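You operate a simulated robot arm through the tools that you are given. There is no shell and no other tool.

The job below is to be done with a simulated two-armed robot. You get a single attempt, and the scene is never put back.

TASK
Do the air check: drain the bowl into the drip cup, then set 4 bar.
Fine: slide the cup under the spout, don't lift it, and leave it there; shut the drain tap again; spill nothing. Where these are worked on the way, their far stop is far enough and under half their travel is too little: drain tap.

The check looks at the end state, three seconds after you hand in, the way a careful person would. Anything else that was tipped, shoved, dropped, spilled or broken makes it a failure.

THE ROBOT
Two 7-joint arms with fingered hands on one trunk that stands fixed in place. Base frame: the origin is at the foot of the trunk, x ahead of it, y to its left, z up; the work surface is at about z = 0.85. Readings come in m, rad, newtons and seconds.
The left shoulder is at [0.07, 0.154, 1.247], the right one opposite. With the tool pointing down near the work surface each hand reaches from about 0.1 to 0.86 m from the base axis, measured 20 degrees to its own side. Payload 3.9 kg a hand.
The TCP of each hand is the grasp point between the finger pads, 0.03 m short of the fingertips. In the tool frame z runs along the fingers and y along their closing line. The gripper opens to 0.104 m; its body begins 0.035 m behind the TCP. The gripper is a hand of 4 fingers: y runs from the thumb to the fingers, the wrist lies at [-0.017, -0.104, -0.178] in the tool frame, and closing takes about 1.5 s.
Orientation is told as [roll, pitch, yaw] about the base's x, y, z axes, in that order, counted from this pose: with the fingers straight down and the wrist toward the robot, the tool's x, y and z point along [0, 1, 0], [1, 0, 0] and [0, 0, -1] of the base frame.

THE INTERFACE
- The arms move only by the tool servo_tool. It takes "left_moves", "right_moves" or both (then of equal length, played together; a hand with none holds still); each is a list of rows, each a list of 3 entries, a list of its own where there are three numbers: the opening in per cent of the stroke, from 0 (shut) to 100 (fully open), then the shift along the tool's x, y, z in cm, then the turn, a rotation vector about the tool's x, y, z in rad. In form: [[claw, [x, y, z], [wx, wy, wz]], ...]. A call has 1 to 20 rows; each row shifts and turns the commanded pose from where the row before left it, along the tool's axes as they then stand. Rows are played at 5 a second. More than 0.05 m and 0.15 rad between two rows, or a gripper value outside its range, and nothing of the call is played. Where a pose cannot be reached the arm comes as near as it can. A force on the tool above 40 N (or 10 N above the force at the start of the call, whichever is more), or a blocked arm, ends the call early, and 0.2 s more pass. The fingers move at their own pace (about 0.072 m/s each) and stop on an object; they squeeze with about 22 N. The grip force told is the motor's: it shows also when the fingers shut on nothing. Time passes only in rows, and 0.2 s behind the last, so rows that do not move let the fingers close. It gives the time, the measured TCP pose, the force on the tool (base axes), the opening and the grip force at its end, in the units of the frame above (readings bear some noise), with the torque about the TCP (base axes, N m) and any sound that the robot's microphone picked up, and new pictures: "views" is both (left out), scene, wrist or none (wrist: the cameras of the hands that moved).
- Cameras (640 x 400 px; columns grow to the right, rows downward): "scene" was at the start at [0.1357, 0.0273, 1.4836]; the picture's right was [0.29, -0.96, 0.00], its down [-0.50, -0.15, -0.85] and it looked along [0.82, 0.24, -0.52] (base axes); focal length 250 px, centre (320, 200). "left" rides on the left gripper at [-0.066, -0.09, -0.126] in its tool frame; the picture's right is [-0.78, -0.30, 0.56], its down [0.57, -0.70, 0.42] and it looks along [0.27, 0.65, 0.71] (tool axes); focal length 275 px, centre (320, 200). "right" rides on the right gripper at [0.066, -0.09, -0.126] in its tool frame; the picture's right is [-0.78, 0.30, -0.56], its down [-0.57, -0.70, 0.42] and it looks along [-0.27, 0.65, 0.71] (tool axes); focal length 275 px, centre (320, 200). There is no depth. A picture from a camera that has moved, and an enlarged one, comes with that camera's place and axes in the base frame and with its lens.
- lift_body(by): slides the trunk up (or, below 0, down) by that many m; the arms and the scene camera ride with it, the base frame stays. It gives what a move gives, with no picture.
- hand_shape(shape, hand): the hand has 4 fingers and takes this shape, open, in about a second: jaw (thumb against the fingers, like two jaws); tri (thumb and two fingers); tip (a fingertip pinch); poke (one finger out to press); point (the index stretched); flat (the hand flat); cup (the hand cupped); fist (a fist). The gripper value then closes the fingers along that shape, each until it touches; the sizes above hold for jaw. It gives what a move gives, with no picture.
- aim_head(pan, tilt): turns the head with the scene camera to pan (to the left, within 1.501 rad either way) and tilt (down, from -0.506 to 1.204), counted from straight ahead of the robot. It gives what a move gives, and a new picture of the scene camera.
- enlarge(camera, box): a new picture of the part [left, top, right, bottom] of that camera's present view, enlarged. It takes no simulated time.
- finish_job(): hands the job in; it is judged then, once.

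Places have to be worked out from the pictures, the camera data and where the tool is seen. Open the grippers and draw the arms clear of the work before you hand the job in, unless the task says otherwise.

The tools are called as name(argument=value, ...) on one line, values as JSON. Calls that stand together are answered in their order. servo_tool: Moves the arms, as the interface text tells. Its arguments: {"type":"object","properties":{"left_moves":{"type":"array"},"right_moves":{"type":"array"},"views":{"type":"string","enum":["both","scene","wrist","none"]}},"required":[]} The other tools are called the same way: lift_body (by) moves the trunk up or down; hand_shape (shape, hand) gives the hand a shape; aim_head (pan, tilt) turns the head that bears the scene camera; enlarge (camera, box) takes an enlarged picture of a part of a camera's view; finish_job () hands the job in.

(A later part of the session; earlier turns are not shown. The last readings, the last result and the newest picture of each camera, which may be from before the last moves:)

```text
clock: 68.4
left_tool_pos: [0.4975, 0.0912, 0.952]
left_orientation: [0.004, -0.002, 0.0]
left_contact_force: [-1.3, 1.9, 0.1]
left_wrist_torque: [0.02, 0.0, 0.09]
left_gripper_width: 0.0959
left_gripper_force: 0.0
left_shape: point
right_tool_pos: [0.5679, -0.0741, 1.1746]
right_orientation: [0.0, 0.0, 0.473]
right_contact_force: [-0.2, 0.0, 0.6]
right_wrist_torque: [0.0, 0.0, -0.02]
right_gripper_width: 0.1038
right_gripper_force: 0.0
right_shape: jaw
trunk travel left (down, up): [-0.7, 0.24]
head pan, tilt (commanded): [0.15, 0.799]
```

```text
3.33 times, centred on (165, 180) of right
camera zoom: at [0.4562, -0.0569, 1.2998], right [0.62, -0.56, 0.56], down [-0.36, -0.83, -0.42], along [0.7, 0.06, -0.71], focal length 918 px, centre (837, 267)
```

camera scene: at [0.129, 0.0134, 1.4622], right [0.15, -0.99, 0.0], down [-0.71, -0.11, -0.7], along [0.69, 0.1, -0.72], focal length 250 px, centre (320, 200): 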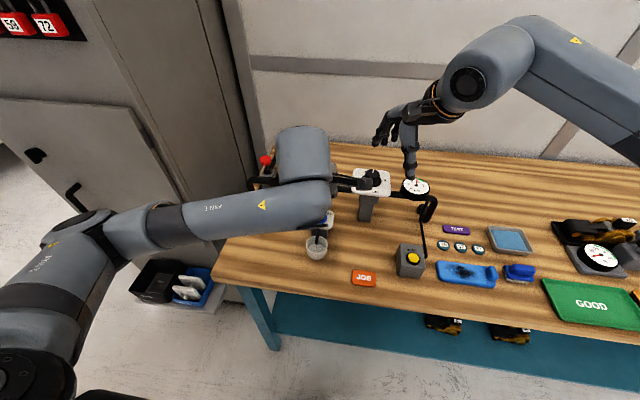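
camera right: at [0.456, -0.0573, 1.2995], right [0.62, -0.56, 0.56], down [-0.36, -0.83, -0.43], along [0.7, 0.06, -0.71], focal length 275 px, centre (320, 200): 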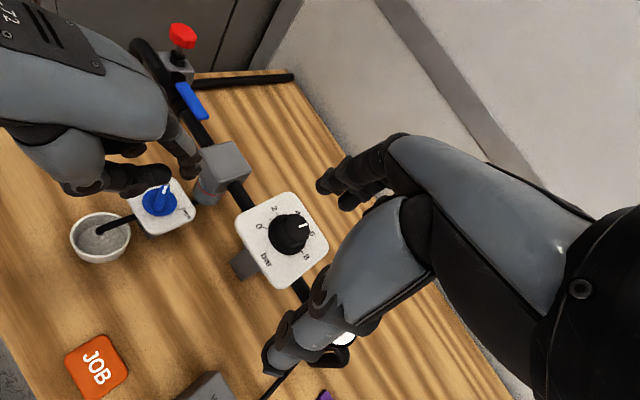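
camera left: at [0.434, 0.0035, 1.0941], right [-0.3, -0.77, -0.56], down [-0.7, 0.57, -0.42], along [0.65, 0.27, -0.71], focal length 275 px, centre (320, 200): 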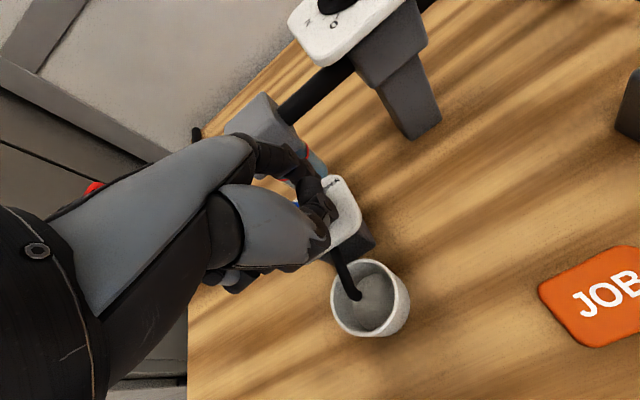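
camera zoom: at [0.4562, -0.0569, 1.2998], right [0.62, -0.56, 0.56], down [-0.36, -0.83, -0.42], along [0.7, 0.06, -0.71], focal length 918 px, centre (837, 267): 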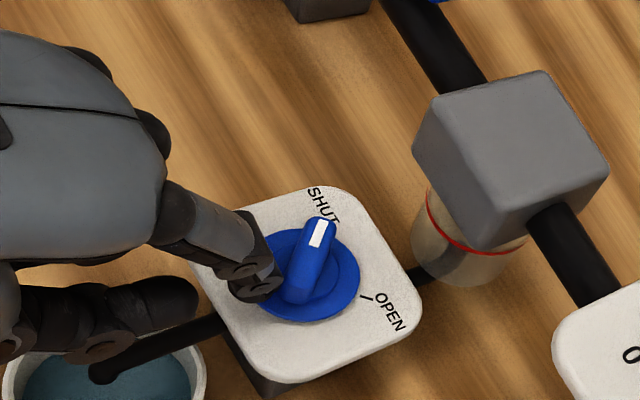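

The finger now meets firm resistance (about 2 N) and the pointer no longer moves, so the tap is against its SHUT stop. I'll back the finger off in +y and lift it clear.

servo_tool(left_moves=[[100, [0.4, -0.2, 0], [0, 0, 0]], [100, [0.4, -0.2, 0], [0, 0, 0]], [100, [0, 0, -2.0], [0, 0, 0]], [100, [0, 0, -3.0], [0, 0, 0]], [100, [0, 0, -4.0], [0, 0, 0]], [100, [1, -1, -4.0], [0, 0, 0]], [100, [4, -1, -2.0], [0, 0, 0]], [100, [4, -1, -2.0], [0, 0, 0]], [100, [4, -1, -2], [0, 0, 0]], [100, [4, -1, 0], [0, 0, 0]], [100, [4, -1, 0], [0, 0, 0]], [100, [0, 0, 0], [0, 0, 0]]], views="both")

enlarge(camera="right", box=[80, 120, 240, 270])

enlarge(camera="scene", box=[280, 150, 440, 280])

```text
clock: 70.2
left_tool_pos: [0.4717, 0.2384, 1.1208]
left_orientation: [0.196, -0.034, 0.08]
left_contact_force: [0.1, 0.2, 0.1]
left_wrist_torque: [-0.05, 0.04, 0.02]
left_gripper_width: 0.096
left_gripper_force: 0.0
left_shape: point
left hand out of reach, approached as far as the arm can: row 8, 9
right_tool_pos: [0.5693, -0.0728, 1.175]
right_orientation: [0.0, 0.003, 0.471]
right_contact_force: [-0.4, -0.2, 0.6]
right_wrist_torque: [-0.02, 0.01, 0.05]
right_gripper_width: 0.1035
right_gripper_force: 0.1
right_shape: jaw
trunk travel left (down, up): [-0.7, 0.24]
head pan, tilt (commanded): [0.15, 0.799]
stopped in row 9 (left hand): the arm was blocked; the commanded pose is now the measured one
camera scene: at [0.1304, 0.0165, 1.4619], right [0.15, -0.99, 0.0], down [-0.71, -0.11, -0.7], along [0.69, 0.1, -0.72], focal length 250 px, centre (320, 200)
camera left: at [0.3848, 0.1439, 1.2285], right [-0.22, -0.67, -0.71], down [-0.74, 0.59, -0.33], along [0.64, 0.45, -0.63], focal length 275 px, centre (320, 200)
```

scene: 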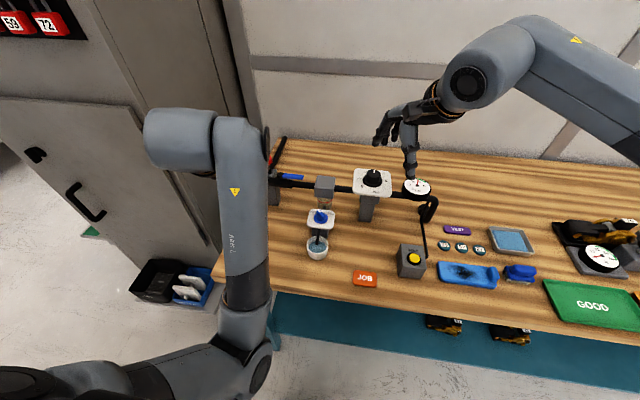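
left: 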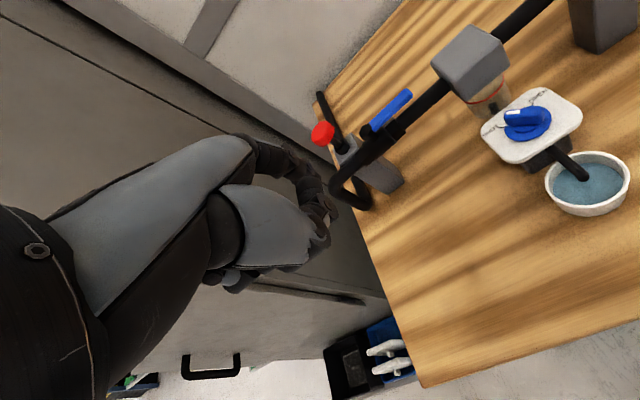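

```text
2.67 times, centred on (160, 195) of right
camera zoom: at [0.4574, -0.0544, 1.2995], right [0.62, -0.56, 0.56], down [-0.36, -0.83, -0.42], along [0.7, 0.06, -0.71], focal length 734 px, centre (747, 213)
```

zoom: 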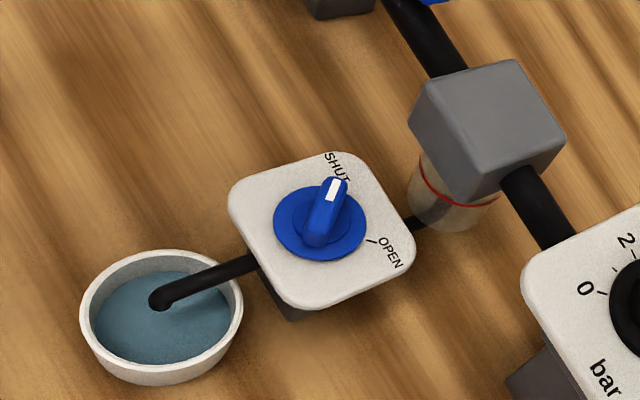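

```text
3.08 times, centred on (360, 215) of scene
camera zoom: at [0.1304, 0.0165, 1.4619], right [0.15, -0.99, 0.0], down [-0.71, -0.11, -0.7], along [0.69, 0.1, -0.72], focal length 769 px, centre (197, 154)
```

zoom: 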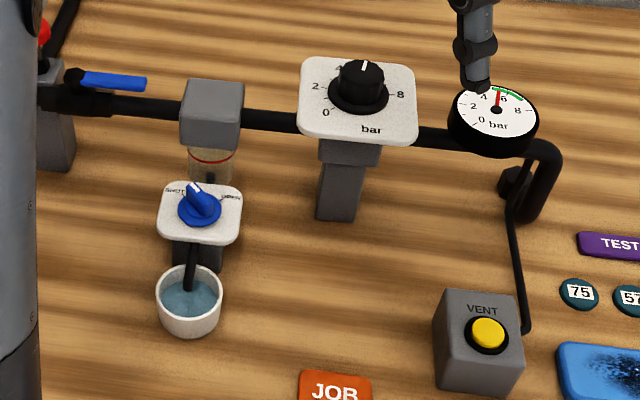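

The tap reads SHUT, the bowl is empty, and the cup holds the water with nothing spilled. The left arm got blocked in an awkward pose while retracting, so I'll ease it up and forward.

servo_tool(left_moves=[[100, [-1, 1, -2], [0, 0, 0]], [100, [-1, 1, -3], [0, 0, 0]], [100, [-1, 1, -3], [0, 0, 0]], [100, [0, 0, 0], [0, 0, 0]]], views="scene")

```text
clock: 71.0
left_tool_pos: [0.5084, 0.2348, 1.1968]
left_orientation: [0.299, -0.068, 0.156]
left_contact_force: [-0.1, -0.4, -0.6]
left_wrist_torque: [0.03, 0.02, 0.0]
left_gripper_width: 0.0959
left_gripper_force: 0.0
left_shape: point
left hand out of reach, approached as far as the arm can: row 3
right_tool_pos: [0.567, -0.076, 1.1736]
right_orientation: [0.003, 0.002, 0.471]
right_contact_force: [0.5, 0.6, -0.1]
right_wrist_torque: [0.03, 0.01, 0.02]
right_gripper_width: 0.1035
right_gripper_force: 0.0
right_shape: jaw
trunk travel left (down, up): [-0.7, 0.24]
head pan, tilt (commanded): [0.15, 0.799]
stopped in row 3 (left hand): the arm was blocked; the commanded pose is now the measured one
camera scene: at [0.1296, 0.0121, 1.4621], right [0.15, -0.99, 0.0], down [-0.71, -0.11, -0.7], along [0.69, 0.1, -0.72], focal length 250 px, centre (320, 200)
```

scene: 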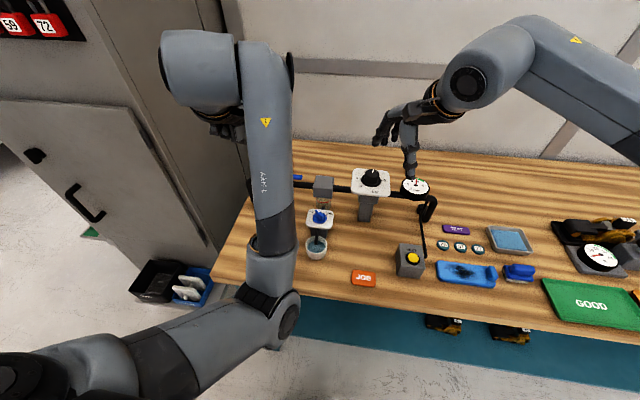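

The elbow has drifted inward, though it is clear of the bench. Turning the hand toward its natural negative yaw should let the elbow swing outward, so I'll try that in place.

servo_tool(left_moves=[[100, [0, 0, 0], [0, 0, 0.13]], [100, [0, 0, 0], [0, 0, 0.13]], [100, [0, 0, 0], [0, 0, 0.13]], [100, [0, 0, 0], [0, 0, 0.13]], [100, [0, 0, 0], [0, 0, 0]]], views="scene")

```text
clock: 72.4
left_tool_pos: [0.5323, 0.2832, 1.1896]
left_orientation: [0.363, 0.086, -0.261]
left_contact_force: [0.1, -0.6, -0.2]
left_wrist_torque: [0.0, -0.04, -0.03]
left_gripper_width: 0.0959
left_gripper_force: 0.1
left_shape: point
left hand out of reach, approached as far as the arm can: row 3, 4
right_tool_pos: [0.5679, -0.0751, 1.175]
right_orientation: [0.0, -0.001, 0.471]
right_contact_force: [0.8, 0.1, 0.6]
right_wrist_torque: [0.01, 0.0, 0.0]
right_gripper_width: 0.1038
right_gripper_force: 0.0
right_shape: jaw
trunk travel left (down, up): [-0.7, 0.24]
head pan, tilt (commanded): [0.15, 0.799]
stopped in row 5 (left hand): the arm was blocked; the commanded pose is now the measured one
camera scene: at [0.1294, 0.0138, 1.4621], right [0.15, -0.99, 0.0], down [-0.71, -0.11, -0.7], along [0.69, 0.1, -0.72], focal length 250 px, centre (320, 200)
```

scene: 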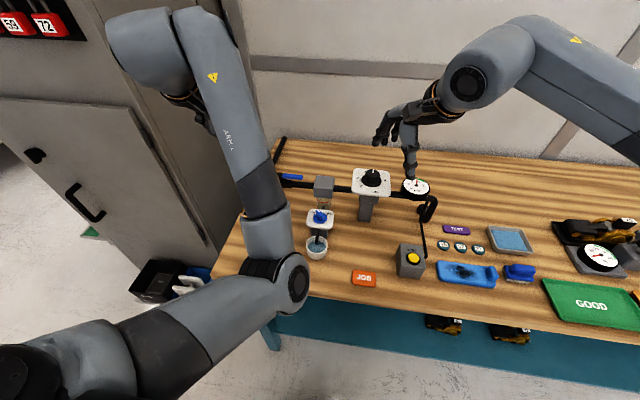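

It is still limited at this pose. I'll go back along the way it came, toward above the tap at z≈1.15 with the hand level, where the arm was well configured.

servo_tool(left_moves=[[100, [-3.0, -0.6, 0.5], [-0.02, -0.07, -0.05]], [100, [-3.0, -0.6, 0.5], [-0.02, -0.07, -0.05]], [100, [-3.0, -0.6, 0.5], [-0.02, -0.07, -0.05]], [100, [-3.0, -0.6, 0.5], [-0.02, -0.07, -0.05]], [100, [-3.0, -0.6, 0.5], [-0.01, -0.07, -0.05]], [100, [0, 0, 0], [0, 0, 0]]], views="scene")

```text
clock: 73.3
left_tool_pos: [0.4989, 0.2498, 1.1689]
left_orientation: [0.267, -0.051, -0.044]
left_contact_force: [-0.9, -0.3, 0.0]
left_wrist_torque: [0.01, 0.02, 0.0]
left_gripper_width: 0.0958
left_gripper_force: 0.0
left_shape: point
right_tool_pos: [0.5665, -0.0746, 1.1757]
right_orientation: [0.002, 0.001, 0.471]
right_contact_force: [0.8, 0.5, 0.1]
right_wrist_torque: [0.02, -0.02, 0.04]
right_gripper_width: 0.1039
right_gripper_force: 0.0
right_shape: jaw
trunk travel left (down, up): [-0.7, 0.24]
head pan, tilt (commanded): [0.15, 0.799]
stopped in row 4 (left hand): the arm was blocked; the commanded pose is now the measured one
camera scene: at [0.1288, 0.0132, 1.4622], right [0.15, -0.99, 0.0], down [-0.71, -0.11, -0.7], along [0.69, 0.1, -0.72], focal length 250 px, centre (320, 200)
```

scene: 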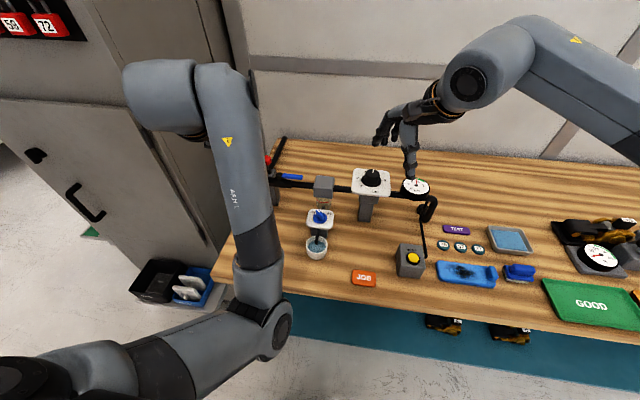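

Blocked again. I'll try a different direction with small steps: straight up with slight leveling.

servo_tool(left_moves=[[100, [0, 0, -2], [0, -0.03, 0]], [100, [0, 0, -2], [0, -0.03, 0]], [100, [0, 0, -2], [0, -0.03, 0]], [100, [0, 0, -2], [0, -0.03, 0]], [100, [0, 0, -2], [0, -0.03, 0]], [100, [0, 0, 0], [0, 0, 0]]], views="scene")

```text
clock: 74.9
left_tool_pos: [0.5329, 0.2854, 1.2603]
left_orientation: [0.161, -0.075, 0.04]
left_contact_force: [-0.1, 0.7, -0.1]
left_wrist_torque: [-0.02, 0.03, 0.03]
left_gripper_width: 0.0962
left_gripper_force: 0.1
left_shape: point
left hand out of reach, approached as far as the arm can: row 2, 3, 4, 5
right_tool_pos: [0.568, -0.0745, 1.175]
right_orientation: [0.001, -0.001, 0.471]
right_contact_force: [0.4, 0.5, -0.4]
right_wrist_torque: [-0.01, 0.0, -0.05]
right_gripper_width: 0.104
right_gripper_force: 0.2
right_shape: jaw
trunk travel left (down, up): [-0.7, 0.24]
head pan, tilt (commanded): [0.15, 0.799]
stopped in row 6 (left hand): the arm was blocked; the commanded pose is now the measured one
camera scene: at [0.1294, 0.0138, 1.4621], right [0.15, -0.99, 0.0], down [-0.71, -0.11, -0.7], along [0.69, 0.1, -0.72], focal length 250 px, centre (320, 200)
```

scene: 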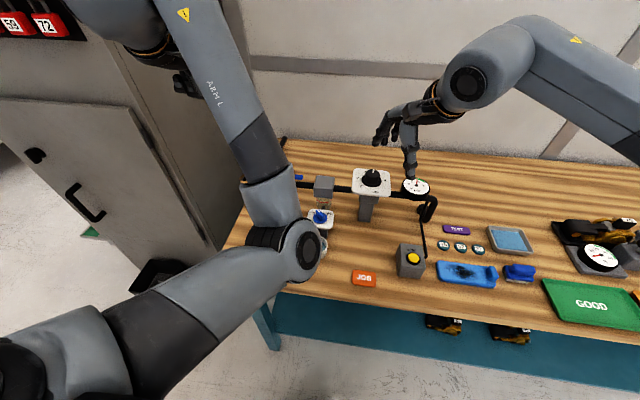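

The left hand is now at z≈1.26, well above and away from everything, so I'll leave it there for the moment. Next is the regulator: I'll enlarge the right and scene views to locate its knob and read the gauge.

enlarge(camera="right", box=[220, 170, 360, 310])

enlarge(camera="scene", box=[340, 150, 450, 230])

enlarge(camera="left", box=[0, 0, 640, 400])

```text
2.86 times, centred on (290, 240) of right
camera zoom: at [0.4564, -0.0571, 1.2998], right [0.62, -0.56, 0.56], down [-0.37, -0.83, -0.42], along [0.7, 0.06, -0.71], focal length 786 px, centre (406, 86)
```

zoom: 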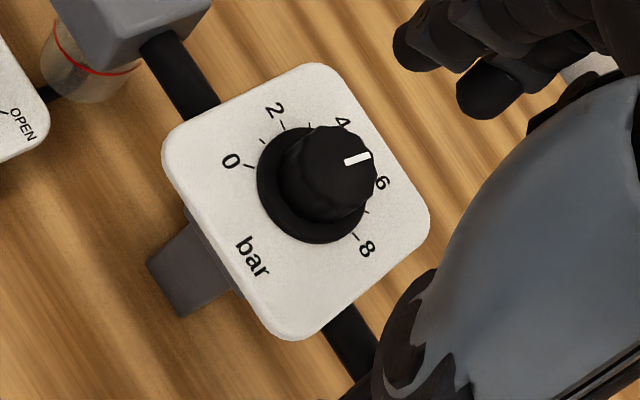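

```text
5.00 times, centred on (395, 190) of scene
camera zoom: at [0.1294, 0.0138, 1.4621], right [0.15, -0.99, 0.0], down [-0.71, -0.11, -0.7], along [0.69, 0.1, -0.72], focal length 1250 px, centre (-55, 250)
```

zoom: 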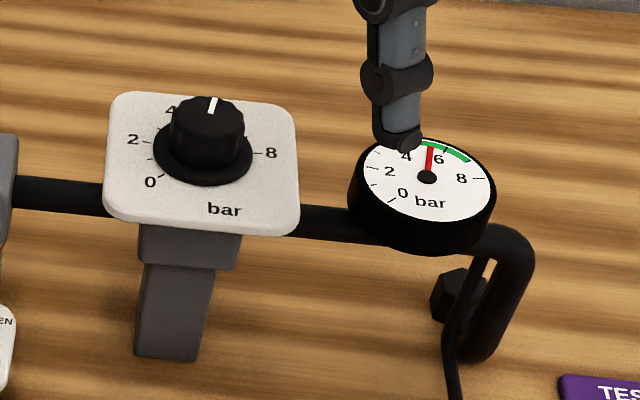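

```text
1.00 times, centred on (320, 200) of left (not enlarged: the box is as wide or as high as the picture)
camera zoom: at [0.4378, 0.197, 1.3657], right [-0.22, -0.69, -0.69], down [-0.7, 0.61, -0.38], along [0.68, 0.4, -0.61], focal length 275 px, centre (320, 200)
```

zoom: 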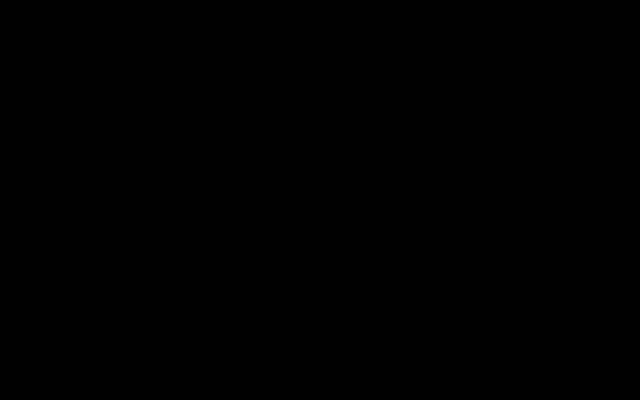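

The regulator knob is at about (0.663, -0.05), roughly 40 mm in diameter with its top at z≈1.032 and its plate at z≈1.002. The pointer and gauge read about 5.3 bar. I'll give the right hand the tri shape and turn it to yaw -0.25, leaving range for the roughly 35° counter-clockwise turn.

hand_shape(hand="right", shape="tri")

servo_tool(right_moves=[[100, [0, 0, 0], [0, 0, 0.144]], [100, [0, 0, 0], [0, 0, 0.144]], [100, [0, 0, 0], [0, 0, 0.144]], [100, [0, 0, 0], [0, 0, 0.144]], [100, [0, 0, 0], [0, 0, 0.144]], [100, [0, 0, 0], [0, 0, 0]]], views="both")

enlarge(camera="scene", box=[340, 70, 480, 210])

```text
clock: 75.8
left_tool_pos: [0.5318, 0.2849, 1.2598]
left_orientation: [0.162, -0.075, 0.039]
left_contact_force: [0.9, 0.2, 0.3]
left_wrist_torque: [-0.02, -0.03, -0.04]
left_gripper_width: 0.0958
left_gripper_force: 0.0
left_shape: point
right_tool_pos: [0.5672, -0.075, 1.1755]
right_orientation: [0.001, -0.001, 0.472]
right_contact_force: [0.4, -0.2, -0.2]
right_wrist_torque: [-0.02, 0.0, 0.03]
right_gripper_width: 0.1039
right_gripper_force: 0.1
right_shape: tri
trunk travel left (down, up): [-0.7, 0.24]
head pan, tilt (commanded): [0.15, 0.799]
```

```text
clock: 77.2
left_tool_pos: [0.5326, 0.2838, 1.2585]
left_orientation: [0.162, -0.074, 0.038]
left_contact_force: [0.4, 0.2, -0.1]
left_wrist_torque: [0.0, 0.01, 0.01]
left_gripper_width: 0.0957
left_gripper_force: 0.0
left_shape: point
right_tool_pos: [0.5677, -0.0756, 1.1755]
right_orientation: [0.001, 0.0, -0.252]
right_contact_force: [0.5, -0.9, 0.4]
right_wrist_torque: [-0.01, 0.01, -0.03]
right_gripper_width: 0.1036
right_gripper_force: 0.0
right_shape: tri
trunk travel left (down, up): [-0.7, 0.24]
head pan, tilt (commanded): [0.15, 0.799]
camera scene: at [0.1294, 0.0131, 1.4621], right [0.15, -0.99, 0.0], down [-0.71, -0.11, -0.7], along [0.69, 0.1, -0.72], focal length 250 px, centre (320, 200)
camera right: at [0.4959, 0.0106, 1.2996], right [0.09, -0.83, 0.56], down [-0.82, -0.38, -0.42], along [0.56, -0.42, -0.71], focal length 275 px, centre (320, 200)
```

scene: 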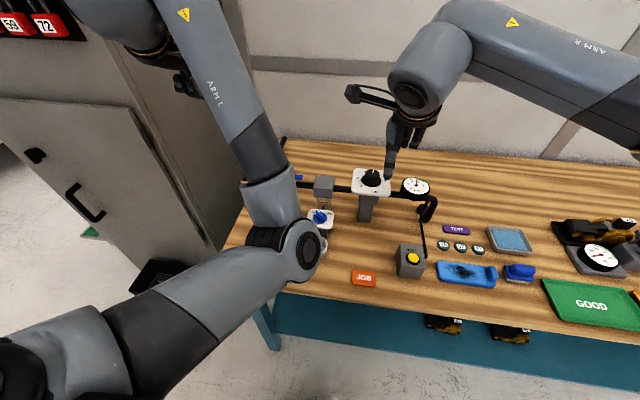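
right: 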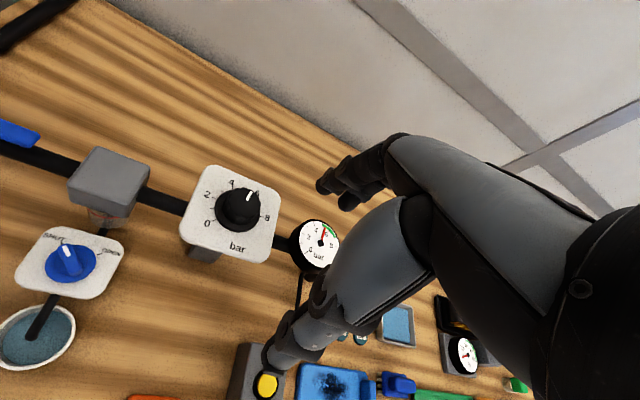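

```text
2.86 times, centred on (410, 140) of scene
camera zoom: at [0.1294, 0.0131, 1.4621], right [0.15, -0.99, 0.0], down [-0.71, -0.11, -0.7], along [0.69, 0.1, -0.72], focal length 714 px, centre (63, 371)
```

zoom: 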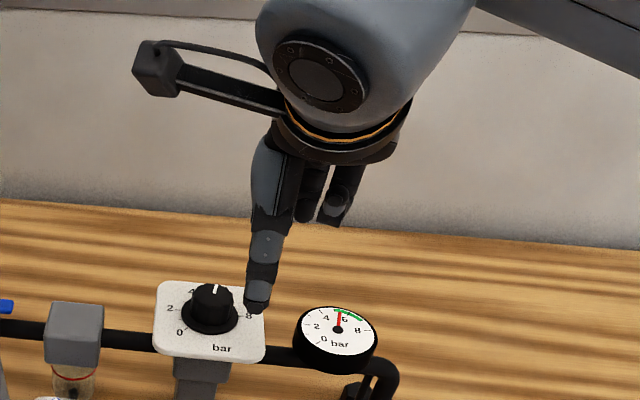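

The right camera again puts the knob at about (0.663, -0.051). I'll move the right hand over it and down to z≈1.10, with the fingertips still above the knob top, and verify alignment.

servo_tool(right_moves=[[100, [1.2, 2.15, 0], [0, 0, 0]], [100, [1.2, 2.15, 0], [0, 0, 0]], [100, [1.2, 2.15, 0], [0, 0, 0]], [100, [1.2, 2.15, 0], [0, 0, 0]], [100, [0, 0, 3.7], [0, 0, 0]], [100, [0, 0, 3.5], [0, 0, 0]], [100, [0, 0, 0], [0, 0, 0]]], views="both")

enlarge(camera="scene", box=[320, 110, 440, 230])

enlarge(camera="right", box=[170, 110, 350, 270])

```text
clock: 78.8
left_tool_pos: [0.533, 0.2843, 1.2598]
left_orientation: [0.161, -0.074, 0.038]
left_contact_force: [-0.9, 0.4, 0.1]
left_wrist_torque: [0.02, -0.01, 0.0]
left_gripper_width: 0.0961
left_gripper_force: 0.1
left_shape: point
right_tool_pos: [0.6659, -0.0483, 1.1049]
right_orientation: [0.0, 0.001, -0.248]
right_contact_force: [-0.5, 0.4, -0.5]
right_wrist_torque: [-0.03, 0.01, 0.01]
right_gripper_width: 0.1038
right_gripper_force: 0.2
right_shape: tri
trunk travel left (down, up): [-0.7, 0.24]
head pan, tilt (commanded): [0.15, 0.799]
camera scene: at [0.1293, 0.0141, 1.4621], right [0.15, -0.99, 0.0], down [-0.71, -0.11, -0.7], along [0.69, 0.1, -0.72], focal length 250 px, centre (320, 200)
camera right: at [0.5942, 0.0379, 1.23], right [0.1, -0.83, 0.56], down [-0.82, -0.38, -0.42], along [0.56, -0.42, -0.71], focal length 275 px, centre (320, 200)
```

scene: 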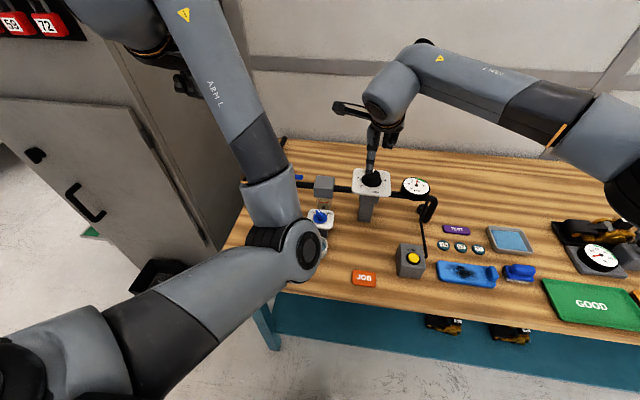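
right: 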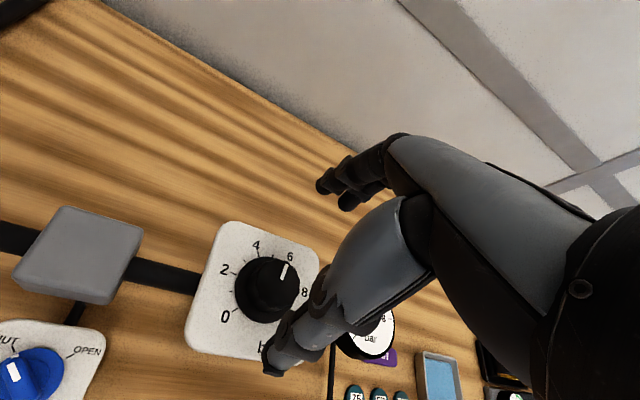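

```text
3.33 times, centred on (380, 170) of scene
camera zoom: at [0.1293, 0.0141, 1.4621], right [0.15, -0.99, 0.0], down [-0.71, -0.11, -0.7], along [0.69, 0.1, -0.72], focal length 833 px, centre (120, 300)
```

zoom: 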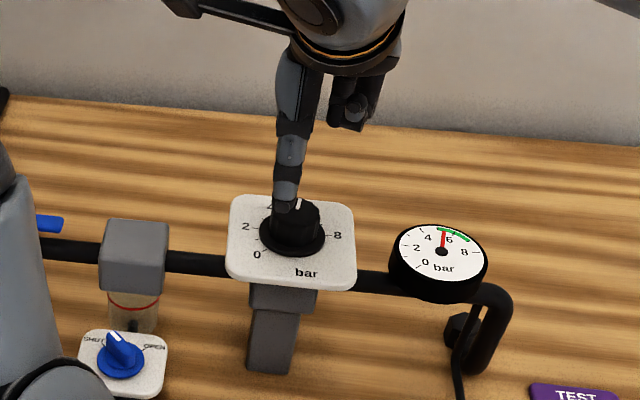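

```text
2.50 times, centred on (260, 190) of right
camera zoom: at [0.5942, 0.0379, 1.23], right [0.1, -0.83, 0.56], down [-0.82, -0.38, -0.42], along [0.56, -0.42, -0.71], focal length 688 px, centre (470, 225)
```

zoom: 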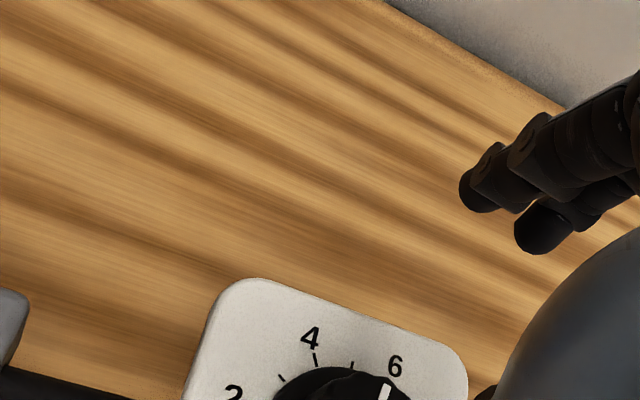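

Alignment is within about 5 mm, so I'll correct by (-3.5, -3.7) mm and descend so the fingertips straddle the knob just above the plate.

servo_tool(right_moves=[[100, [-0.45, -0.25, 1.5], [0, 0, 0]], [100, [0, 0, 1.5], [0, 0, 0]], [100, [0, 0, 1.5], [0, 0, 0]], [100, [0, 0, 1.5], [0, 0, 0]], [100, [0, 0, 0.4], [0, 0, 0]], [100, [0, 0, 0], [0, 0, 0]]], views="both")

enlarge(camera="scene", box=[330, 130, 430, 230])

enlarge(camera="right", box=[220, 230, 400, 400])

```text
clock: 80.2
left_tool_pos: [0.5313, 0.2845, 1.2585]
left_orientation: [0.159, -0.075, 0.038]
left_contact_force: [0.7, 0.3, 0.2]
left_wrist_torque: [-0.03, 0.04, -0.03]
left_gripper_width: 0.0961
left_gripper_force: 0.0
left_shape: point
right_tool_pos: [0.6606, -0.054, 1.0384]
right_orientation: [0.001, 0.0, -0.25]
right_contact_force: [0.3, 0.1, -0.1]
right_wrist_torque: [0.0, 0.01, 0.01]
right_gripper_width: 0.104
right_gripper_force: 0.0
right_shape: tri
trunk travel left (down, up): [-0.7, 0.24]
head pan, tilt (commanded): [0.15, 0.799]
camera scene: at [0.1294, 0.0136, 1.4621], right [0.15, -0.99, 0.0], down [-0.71, -0.11, -0.7], along [0.69, 0.1, -0.72], focal length 250 px, centre (320, 200)
camera right: at [0.5885, 0.0311, 1.1637], right [0.1, -0.83, 0.56], down [-0.82, -0.38, -0.42], along [0.56, -0.42, -0.71], focal length 275 px, centre (320, 200)
```

scene: 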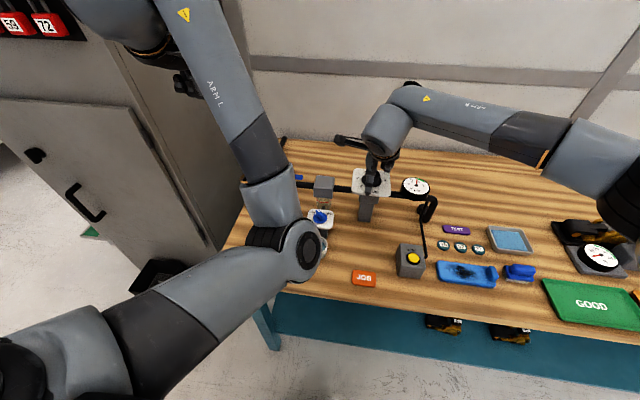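
right: 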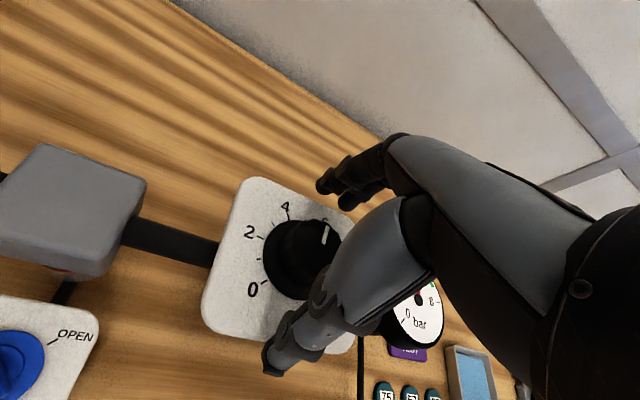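

```text
4.00 times, centred on (380, 180) of scene
camera zoom: at [0.1294, 0.0136, 1.4621], right [0.15, -0.99, 0.0], down [-0.71, -0.11, -0.7], along [0.69, 0.1, -0.72], focal length 1000 px, centre (80, 280)
```

zoom: 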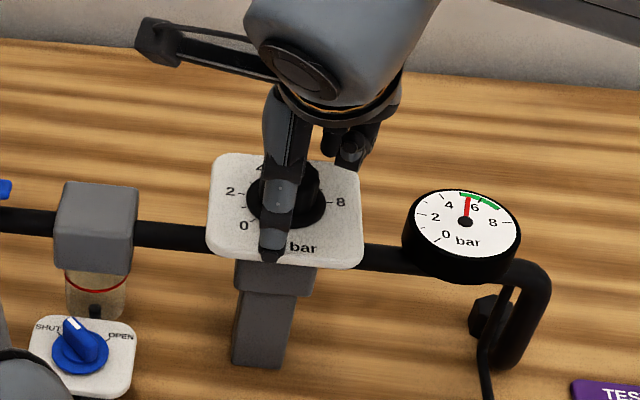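

```text
2.35 times, centred on (310, 315) of right
camera zoom: at [0.5885, 0.0311, 1.1637], right [0.1, -0.83, 0.56], down [-0.82, -0.38, -0.42], along [0.56, -0.42, -0.71], focal length 648 px, centre (344, -71)
```

zoom: 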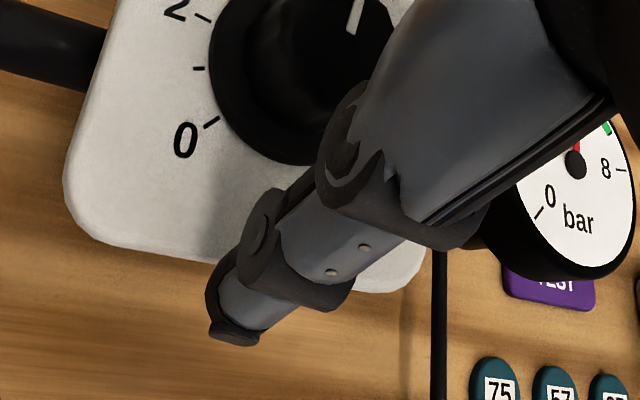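

The hand is aligned within about 2 mm of the knob axis. I'll close the fingers on the knob and check the grip.

servo_tool(right_moves=[[30, [0, 0, 0], [0, 0, 0]], [0, [0, 0, 0], [0, 0, 0]], [0, [0, 0, 0], [0, 0, 0]], [0, [0, 0, 0], [0, 0, 0]], [0, [0, 0, 0], [0, 0, 0]], [0, [0, 0, 0], [0, 0, 0]], [0, [0, 0, 0], [0, 0, 0]], [0, [0, 0, 0], [0, 0, 0]]], views="wrist")

enlarge(camera="scene", box=[330, 130, 430, 230])

enlarge(camera="right", box=[200, 160, 360, 340])

```text
clock: 82.0
left_tool_pos: [0.531, 0.2832, 1.2612]
left_orientation: [0.163, -0.075, 0.038]
left_contact_force: [-0.2, 0.7, 0.4]
left_wrist_torque: [-0.01, -0.01, -0.03]
left_gripper_width: 0.0958
left_gripper_force: 0.0
left_shape: point
right_tool_pos: [0.6596, -0.0544, 1.041]
right_orientation: [0.003, -0.002, -0.249]
right_contact_force: [4.9, -1.5, 12.9]
right_wrist_torque: [-0.09, -0.49, -0.01]
right_gripper_width: 0.0348
right_gripper_force: 21.7
right_shape: tri
trunk travel left (down, up): [-0.7, 0.24]
head pan, tilt (commanded): [0.15, 0.799]
camera right: at [0.5881, 0.0306, 1.1655], right [0.09, -0.83, 0.56], down [-0.82, -0.38, -0.43], along [0.56, -0.42, -0.71], focal length 275 px, centre (320, 200)
```

right: 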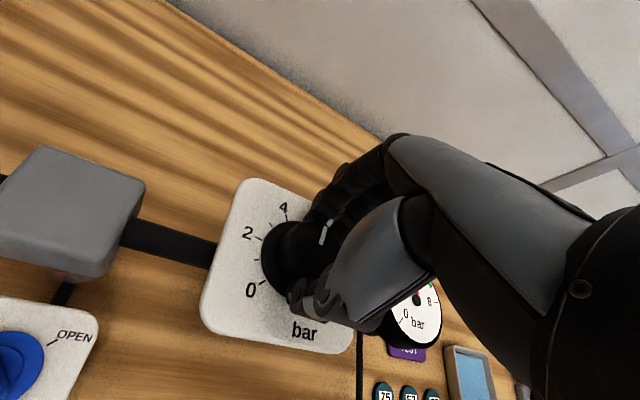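

```text
4.00 times, centred on (380, 180) of scene
camera zoom: at [0.1282, 0.0132, 1.4623], right [0.15, -0.99, 0.0], down [-0.71, -0.11, -0.7], along [0.69, 0.1, -0.72], focal length 1000 px, centre (80, 280)
```

zoom: 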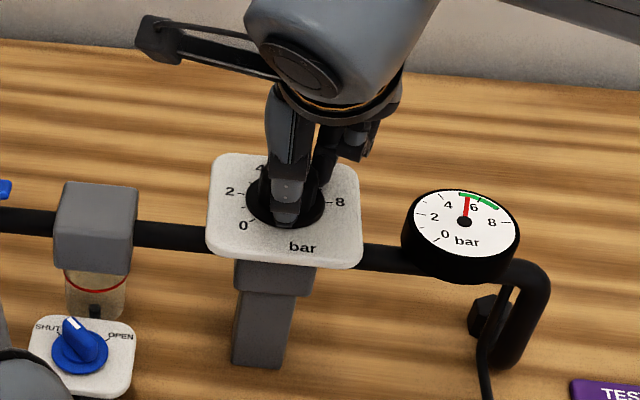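

```text
2.22 times, centred on (280, 250) of right
camera zoom: at [0.5881, 0.0306, 1.1655], right [0.09, -0.83, 0.56], down [-0.82, -0.38, -0.43], along [0.56, -0.42, -0.71], focal length 612 px, centre (409, 89)
```

zoom: 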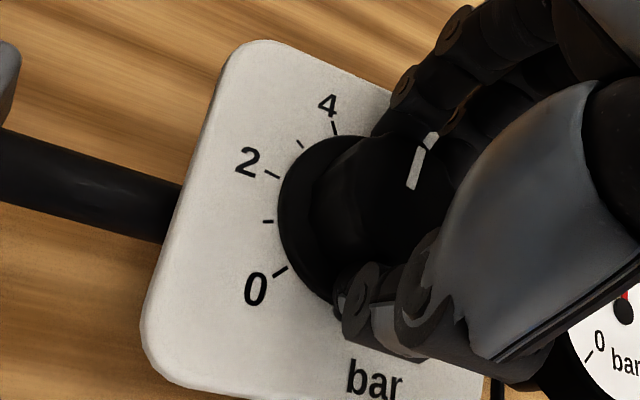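

The knob is gripped (width 0.035 m, 22 N) with some downward press. I'll relieve it by 2 mm and begin turning counter-clockwise in small steps, watching the pointer and gauge.

servo_tool(right_moves=[[0, [0, 0, -0.2], [0, 0, 0]], [0, [0, 0, 0], [0, 0, -0.08]], [0, [0, 0, 0], [0, 0, -0.08]], [0, [0, 0, 0], [0, 0, -0.08]], [0, [0, 0, 0], [0, 0, 0]]], views="none")

enlarge(camera="scene", box=[330, 130, 430, 230])

enlarge(camera="right", box=[200, 160, 360, 340])

```text
clock: 83.2
left_tool_pos: [0.5329, 0.2817, 1.2604]
left_orientation: [0.163, -0.075, 0.039]
left_contact_force: [0.2, -0.3, 0.3]
left_wrist_torque: [-0.02, 0.04, 0.0]
left_gripper_width: 0.096
left_gripper_force: 0.1
left_shape: point
right_tool_pos: [0.661, -0.0545, 1.0423]
right_orientation: [0.001, -0.002, -0.011]
right_contact_force: [9.7, -6.3, 12.1]
right_wrist_torque: [-0.18, -0.81, -0.09]
right_gripper_width: 0.0343
right_gripper_force: 21.7
right_shape: tri
trunk travel left (down, up): [-0.7, 0.24]
head pan, tilt (commanded): [0.15, 0.799]
```

```text
4.00 times, centred on (380, 180) of scene
camera zoom: at [0.1296, 0.0122, 1.4622], right [0.15, -0.99, 0.0], down [-0.71, -0.11, -0.7], along [0.69, 0.1, -0.72], focal length 1000 px, centre (80, 280)
```

zoom: 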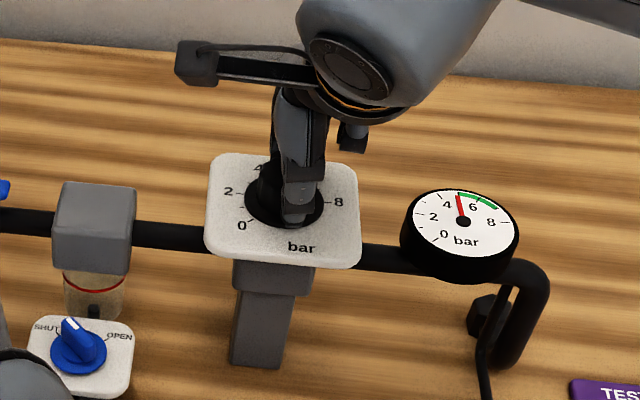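

```text
2.22 times, centred on (280, 250) of right
camera zoom: at [0.5701, 0.0116, 1.1657], right [0.29, -0.78, 0.56], down [-0.71, -0.57, -0.43], along [0.65, -0.27, -0.71], focal length 612 px, centre (409, 89)
```

zoom: 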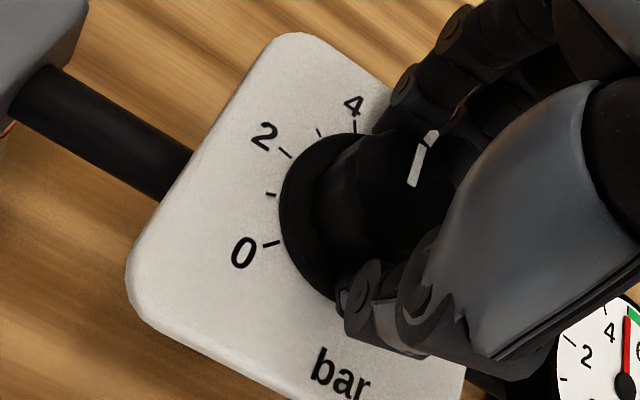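

The knob turns with the hand and the gauge is falling (about 4.8 now). I'll turn another 0.24 rad and check.

servo_tool(right_moves=[[0, [0, 0, 0], [0, 0, -0.08]], [0, [0, 0, 0], [0, 0, -0.08]], [0, [0, 0, 0], [0, 0, -0.08]], [0, [0, 0, 0], [0, 0, 0]], [0, [0, 0, 0], [0, 0, 0]]], views="none")

enlarge(camera="scene", box=[395, 165, 440, 210])

enlarge(camera="right", box=[200, 160, 360, 340])

enlarge(camera="scene", box=[330, 130, 430, 230])

```text
clock: 84.4
left_tool_pos: [0.5317, 0.2845, 1.2594]
left_orientation: [0.161, -0.072, 0.038]
left_contact_force: [-0.8, 0.8, 0.3]
left_wrist_torque: [-0.01, 0.0, 0.01]
left_gripper_width: 0.096
left_gripper_force: 0.0
left_shape: point
right_tool_pos: [0.6599, -0.0536, 1.0414]
right_orientation: [0.003, -0.001, 0.231]
right_contact_force: [13.3, -5.3, 12.0]
right_wrist_torque: [0.0, -0.99, -0.06]
right_gripper_width: 0.0349
right_gripper_force: 21.8
right_shape: tri
trunk travel left (down, up): [-0.7, 0.24]
head pan, tilt (commanded): [0.15, 0.799]
```

```text
8.89 times, centred on (418, 188) of scene
camera zoom: at [0.1304, 0.0124, 1.4621], right [0.15, -0.99, 0.0], down [-0.71, -0.11, -0.7], along [0.69, 0.11, -0.72], focal length 2222 px, centre (-547, 311)
```

zoom: 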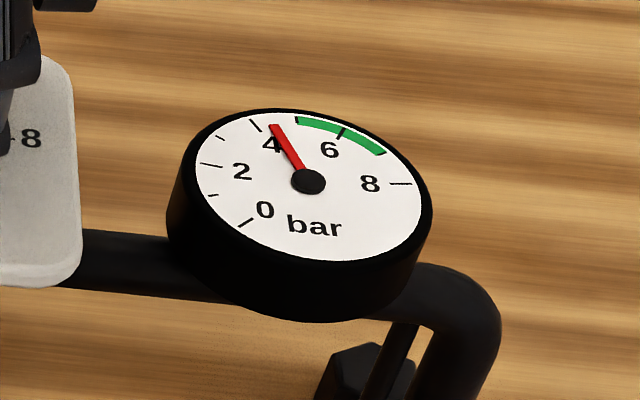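

```text
2.22 times, centred on (280, 250) of right
camera zoom: at [0.5572, -0.0112, 1.1658], right [0.47, -0.69, 0.56], down [-0.55, -0.72, -0.43], along [0.69, -0.11, -0.71], focal length 612 px, centre (409, 89)
```

zoom: 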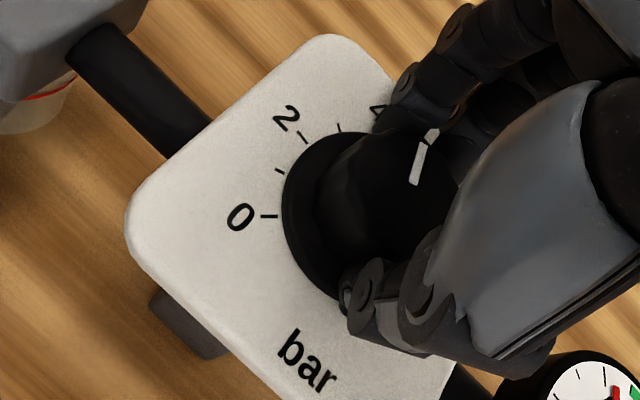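

```text
4.00 times, centred on (380, 180) of scene
camera zoom: at [0.1304, 0.0124, 1.4621], right [0.15, -0.99, 0.0], down [-0.71, -0.11, -0.7], along [0.69, 0.11, -0.72], focal length 1000 px, centre (80, 280)
```

zoom: 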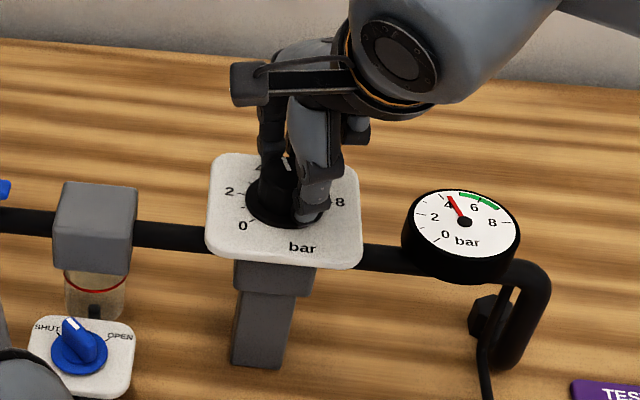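

The gauge reads about 4.35 bar now, so roughly 0.16 rad more is needed. I'll turn 0.12 and look closely.

servo_tool(right_moves=[[0, [0, 0, 0], [0, 0, -0.06]], [0, [0, 0, 0], [0, 0, -0.06]], [0, [0, 0, 0], [0, 0, 0]], [0, [0, 0, 0], [0, 0, 0]]], views="none")

enlarge(camera="scene", box=[395, 165, 440, 210])

enlarge(camera="right", box=[200, 160, 360, 340])

```text
clock: 85.4
left_tool_pos: [0.5327, 0.2835, 1.2592]
left_orientation: [0.161, -0.073, 0.037]
left_contact_force: [0.1, -0.5, -0.6]
left_wrist_torque: [0.01, -0.01, 0.01]
left_gripper_width: 0.0962
left_gripper_force: 0.0
left_shape: point
right_tool_pos: [0.6607, -0.0551, 1.0416]
right_orientation: [0.0, -0.003, 0.351]
right_contact_force: [16.4, -3.3, 14.6]
right_wrist_torque: [0.15, -1.05, -0.08]
right_gripper_width: 0.0348
right_gripper_force: 21.7
right_shape: tri
trunk travel left (down, up): [-0.7, 0.24]
head pan, tilt (commanded): [0.15, 0.799]
```

```text
8.89 times, centred on (418, 188) of scene
camera zoom: at [0.1305, 0.0127, 1.4621], right [0.15, -0.99, 0.0], down [-0.71, -0.11, -0.7], along [0.69, 0.1, -0.72], focal length 2222 px, centre (-547, 311)
```

zoom: 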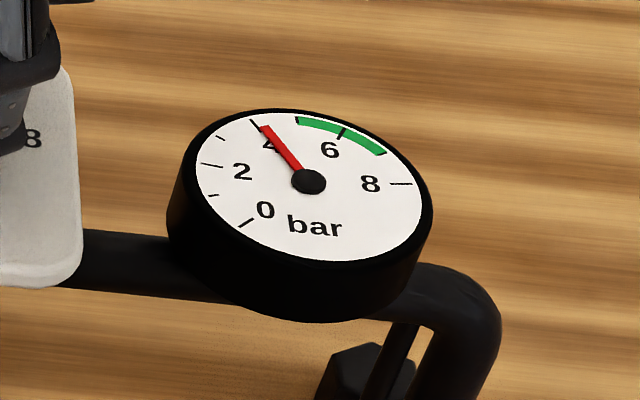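

```text
2.22 times, centred on (280, 250) of right
camera zoom: at [0.5526, -0.0239, 1.1658], right [0.54, -0.63, 0.56], down [-0.46, -0.78, -0.43], along [0.7, -0.02, -0.71], focal length 612 px, centre (409, 89)
```

zoom: 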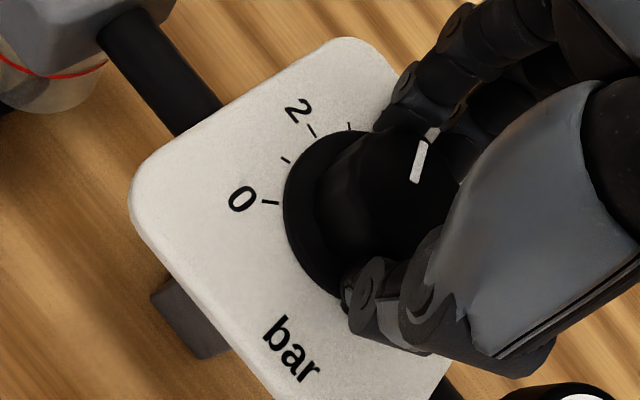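

The needle is almost on the 4 tick. I'll take a tighter picture of the gauge to judge it.

enlarge(camera="scene", box=[404, 172, 428, 190])

```text
16.00 times, centred on (416, 181) of scene
camera zoom: at [0.1305, 0.0127, 1.4621], right [0.15, -0.99, 0.0], down [-0.71, -0.11, -0.7], along [0.69, 0.1, -0.72], focal length 3999 px, centre (-1216, 504)
```

zoom: 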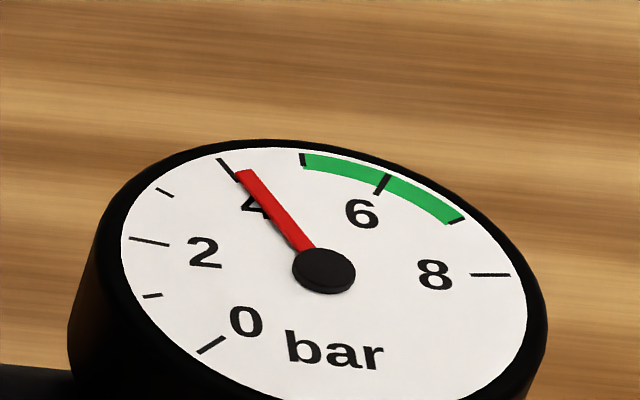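

Fitting the dial ticks, the needle reads about 4.12–4.15 bar. I'll turn about 0.06 rad more.

servo_tool(right_moves=[[0, [0, 0, 0], [0, 0, -0.03]], [0, [0, 0, 0], [0, 0, -0.03]], [0, [0, 0, 0], [0, 0, 0]], [0, [0, 0, 0], [0, 0, 0]]], views="none")

enlarge(camera="scene", box=[404, 172, 428, 190])

```text
clock: 86.4
left_tool_pos: [0.534, 0.2839, 1.2597]
left_orientation: [0.163, -0.073, 0.04]
left_contact_force: [0.3, 0.0, -1.0]
left_wrist_torque: [0.02, -0.04, 0.0]
left_gripper_width: 0.0957
left_gripper_force: 0.1
left_shape: point
right_tool_pos: [0.6595, -0.055, 1.0408]
right_orientation: [0.002, -0.001, 0.411]
right_contact_force: [17.3, -2.0, 16.8]
right_wrist_torque: [0.29, -1.18, -0.06]
right_gripper_width: 0.0349
right_gripper_force: 21.8
right_shape: tri
trunk travel left (down, up): [-0.7, 0.24]
head pan, tilt (commanded): [0.15, 0.799]
```

```text
16.00 times, centred on (416, 181) of scene
camera zoom: at [0.1306, 0.0128, 1.462], right [0.15, -0.99, 0.0], down [-0.71, -0.11, -0.7], along [0.69, 0.1, -0.72], focal length 3999 px, centre (-1216, 504)
```

zoom: 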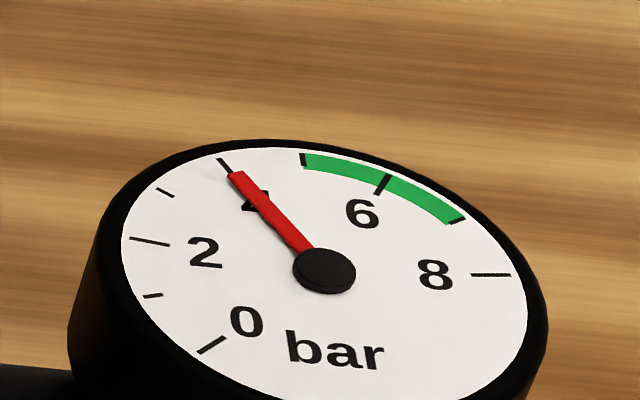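

The needle now sits on the 4 tick (about 3.98–4.0). I'll open the fingers to release the knob and then re-check the gauge.

servo_tool(right_moves=[[40, [0, 0, 0], [0, 0, 0]], [60, [0, 0, 0], [0, 0, 0]], [80, [0, 0, 0], [0, 0, 0]], [100, [0, 0, 0], [0, 0, 0]], [100, [0, 0, 0], [0, 0, 0]], [100, [0, 0, 0], [0, 0, 0]], [100, [0, 0, 0], [0, 0, 0]]], views="none")

enlarge(camera="scene", box=[404, 172, 428, 190])

enlarge(camera="right", box=[200, 160, 360, 340])

```text
clock: 88.0
left_tool_pos: [0.5325, 0.2846, 1.2592]
left_orientation: [0.16, -0.076, 0.039]
left_contact_force: [0.7, -0.5, 1.0]
left_wrist_torque: [-0.02, 0.06, -0.03]
left_gripper_width: 0.0958
left_gripper_force: 0.1
left_shape: point
right_tool_pos: [0.6584, -0.0541, 1.0402]
right_orientation: [0.0, -0.001, 0.409]
right_contact_force: [0.5, -0.6, -0.1]
right_wrist_torque: [0.01, 0.01, -0.02]
right_gripper_width: 0.1034
right_gripper_force: 0.0
right_shape: tri
trunk travel left (down, up): [-0.7, 0.24]
head pan, tilt (commanded): [0.15, 0.799]
```

```text
16.00 times, centred on (416, 181) of scene
camera zoom: at [0.1295, 0.0135, 1.4621], right [0.15, -0.99, 0.0], down [-0.71, -0.11, -0.7], along [0.69, 0.1, -0.72], focal length 3999 px, centre (-1216, 504)
```

zoom: 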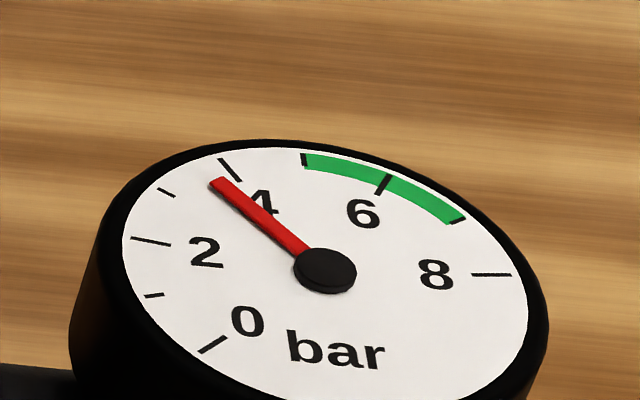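

```text
2.22 times, centred on (280, 250) of right
camera zoom: at [0.5495, -0.0301, 1.1652], right [0.58, -0.59, 0.56], down [-0.41, -0.8, -0.42], along [0.7, 0.02, -0.71], focal length 612 px, centre (409, 89)
```

zoom: 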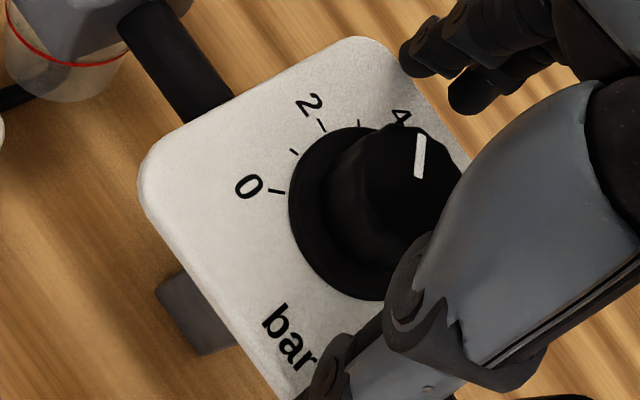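

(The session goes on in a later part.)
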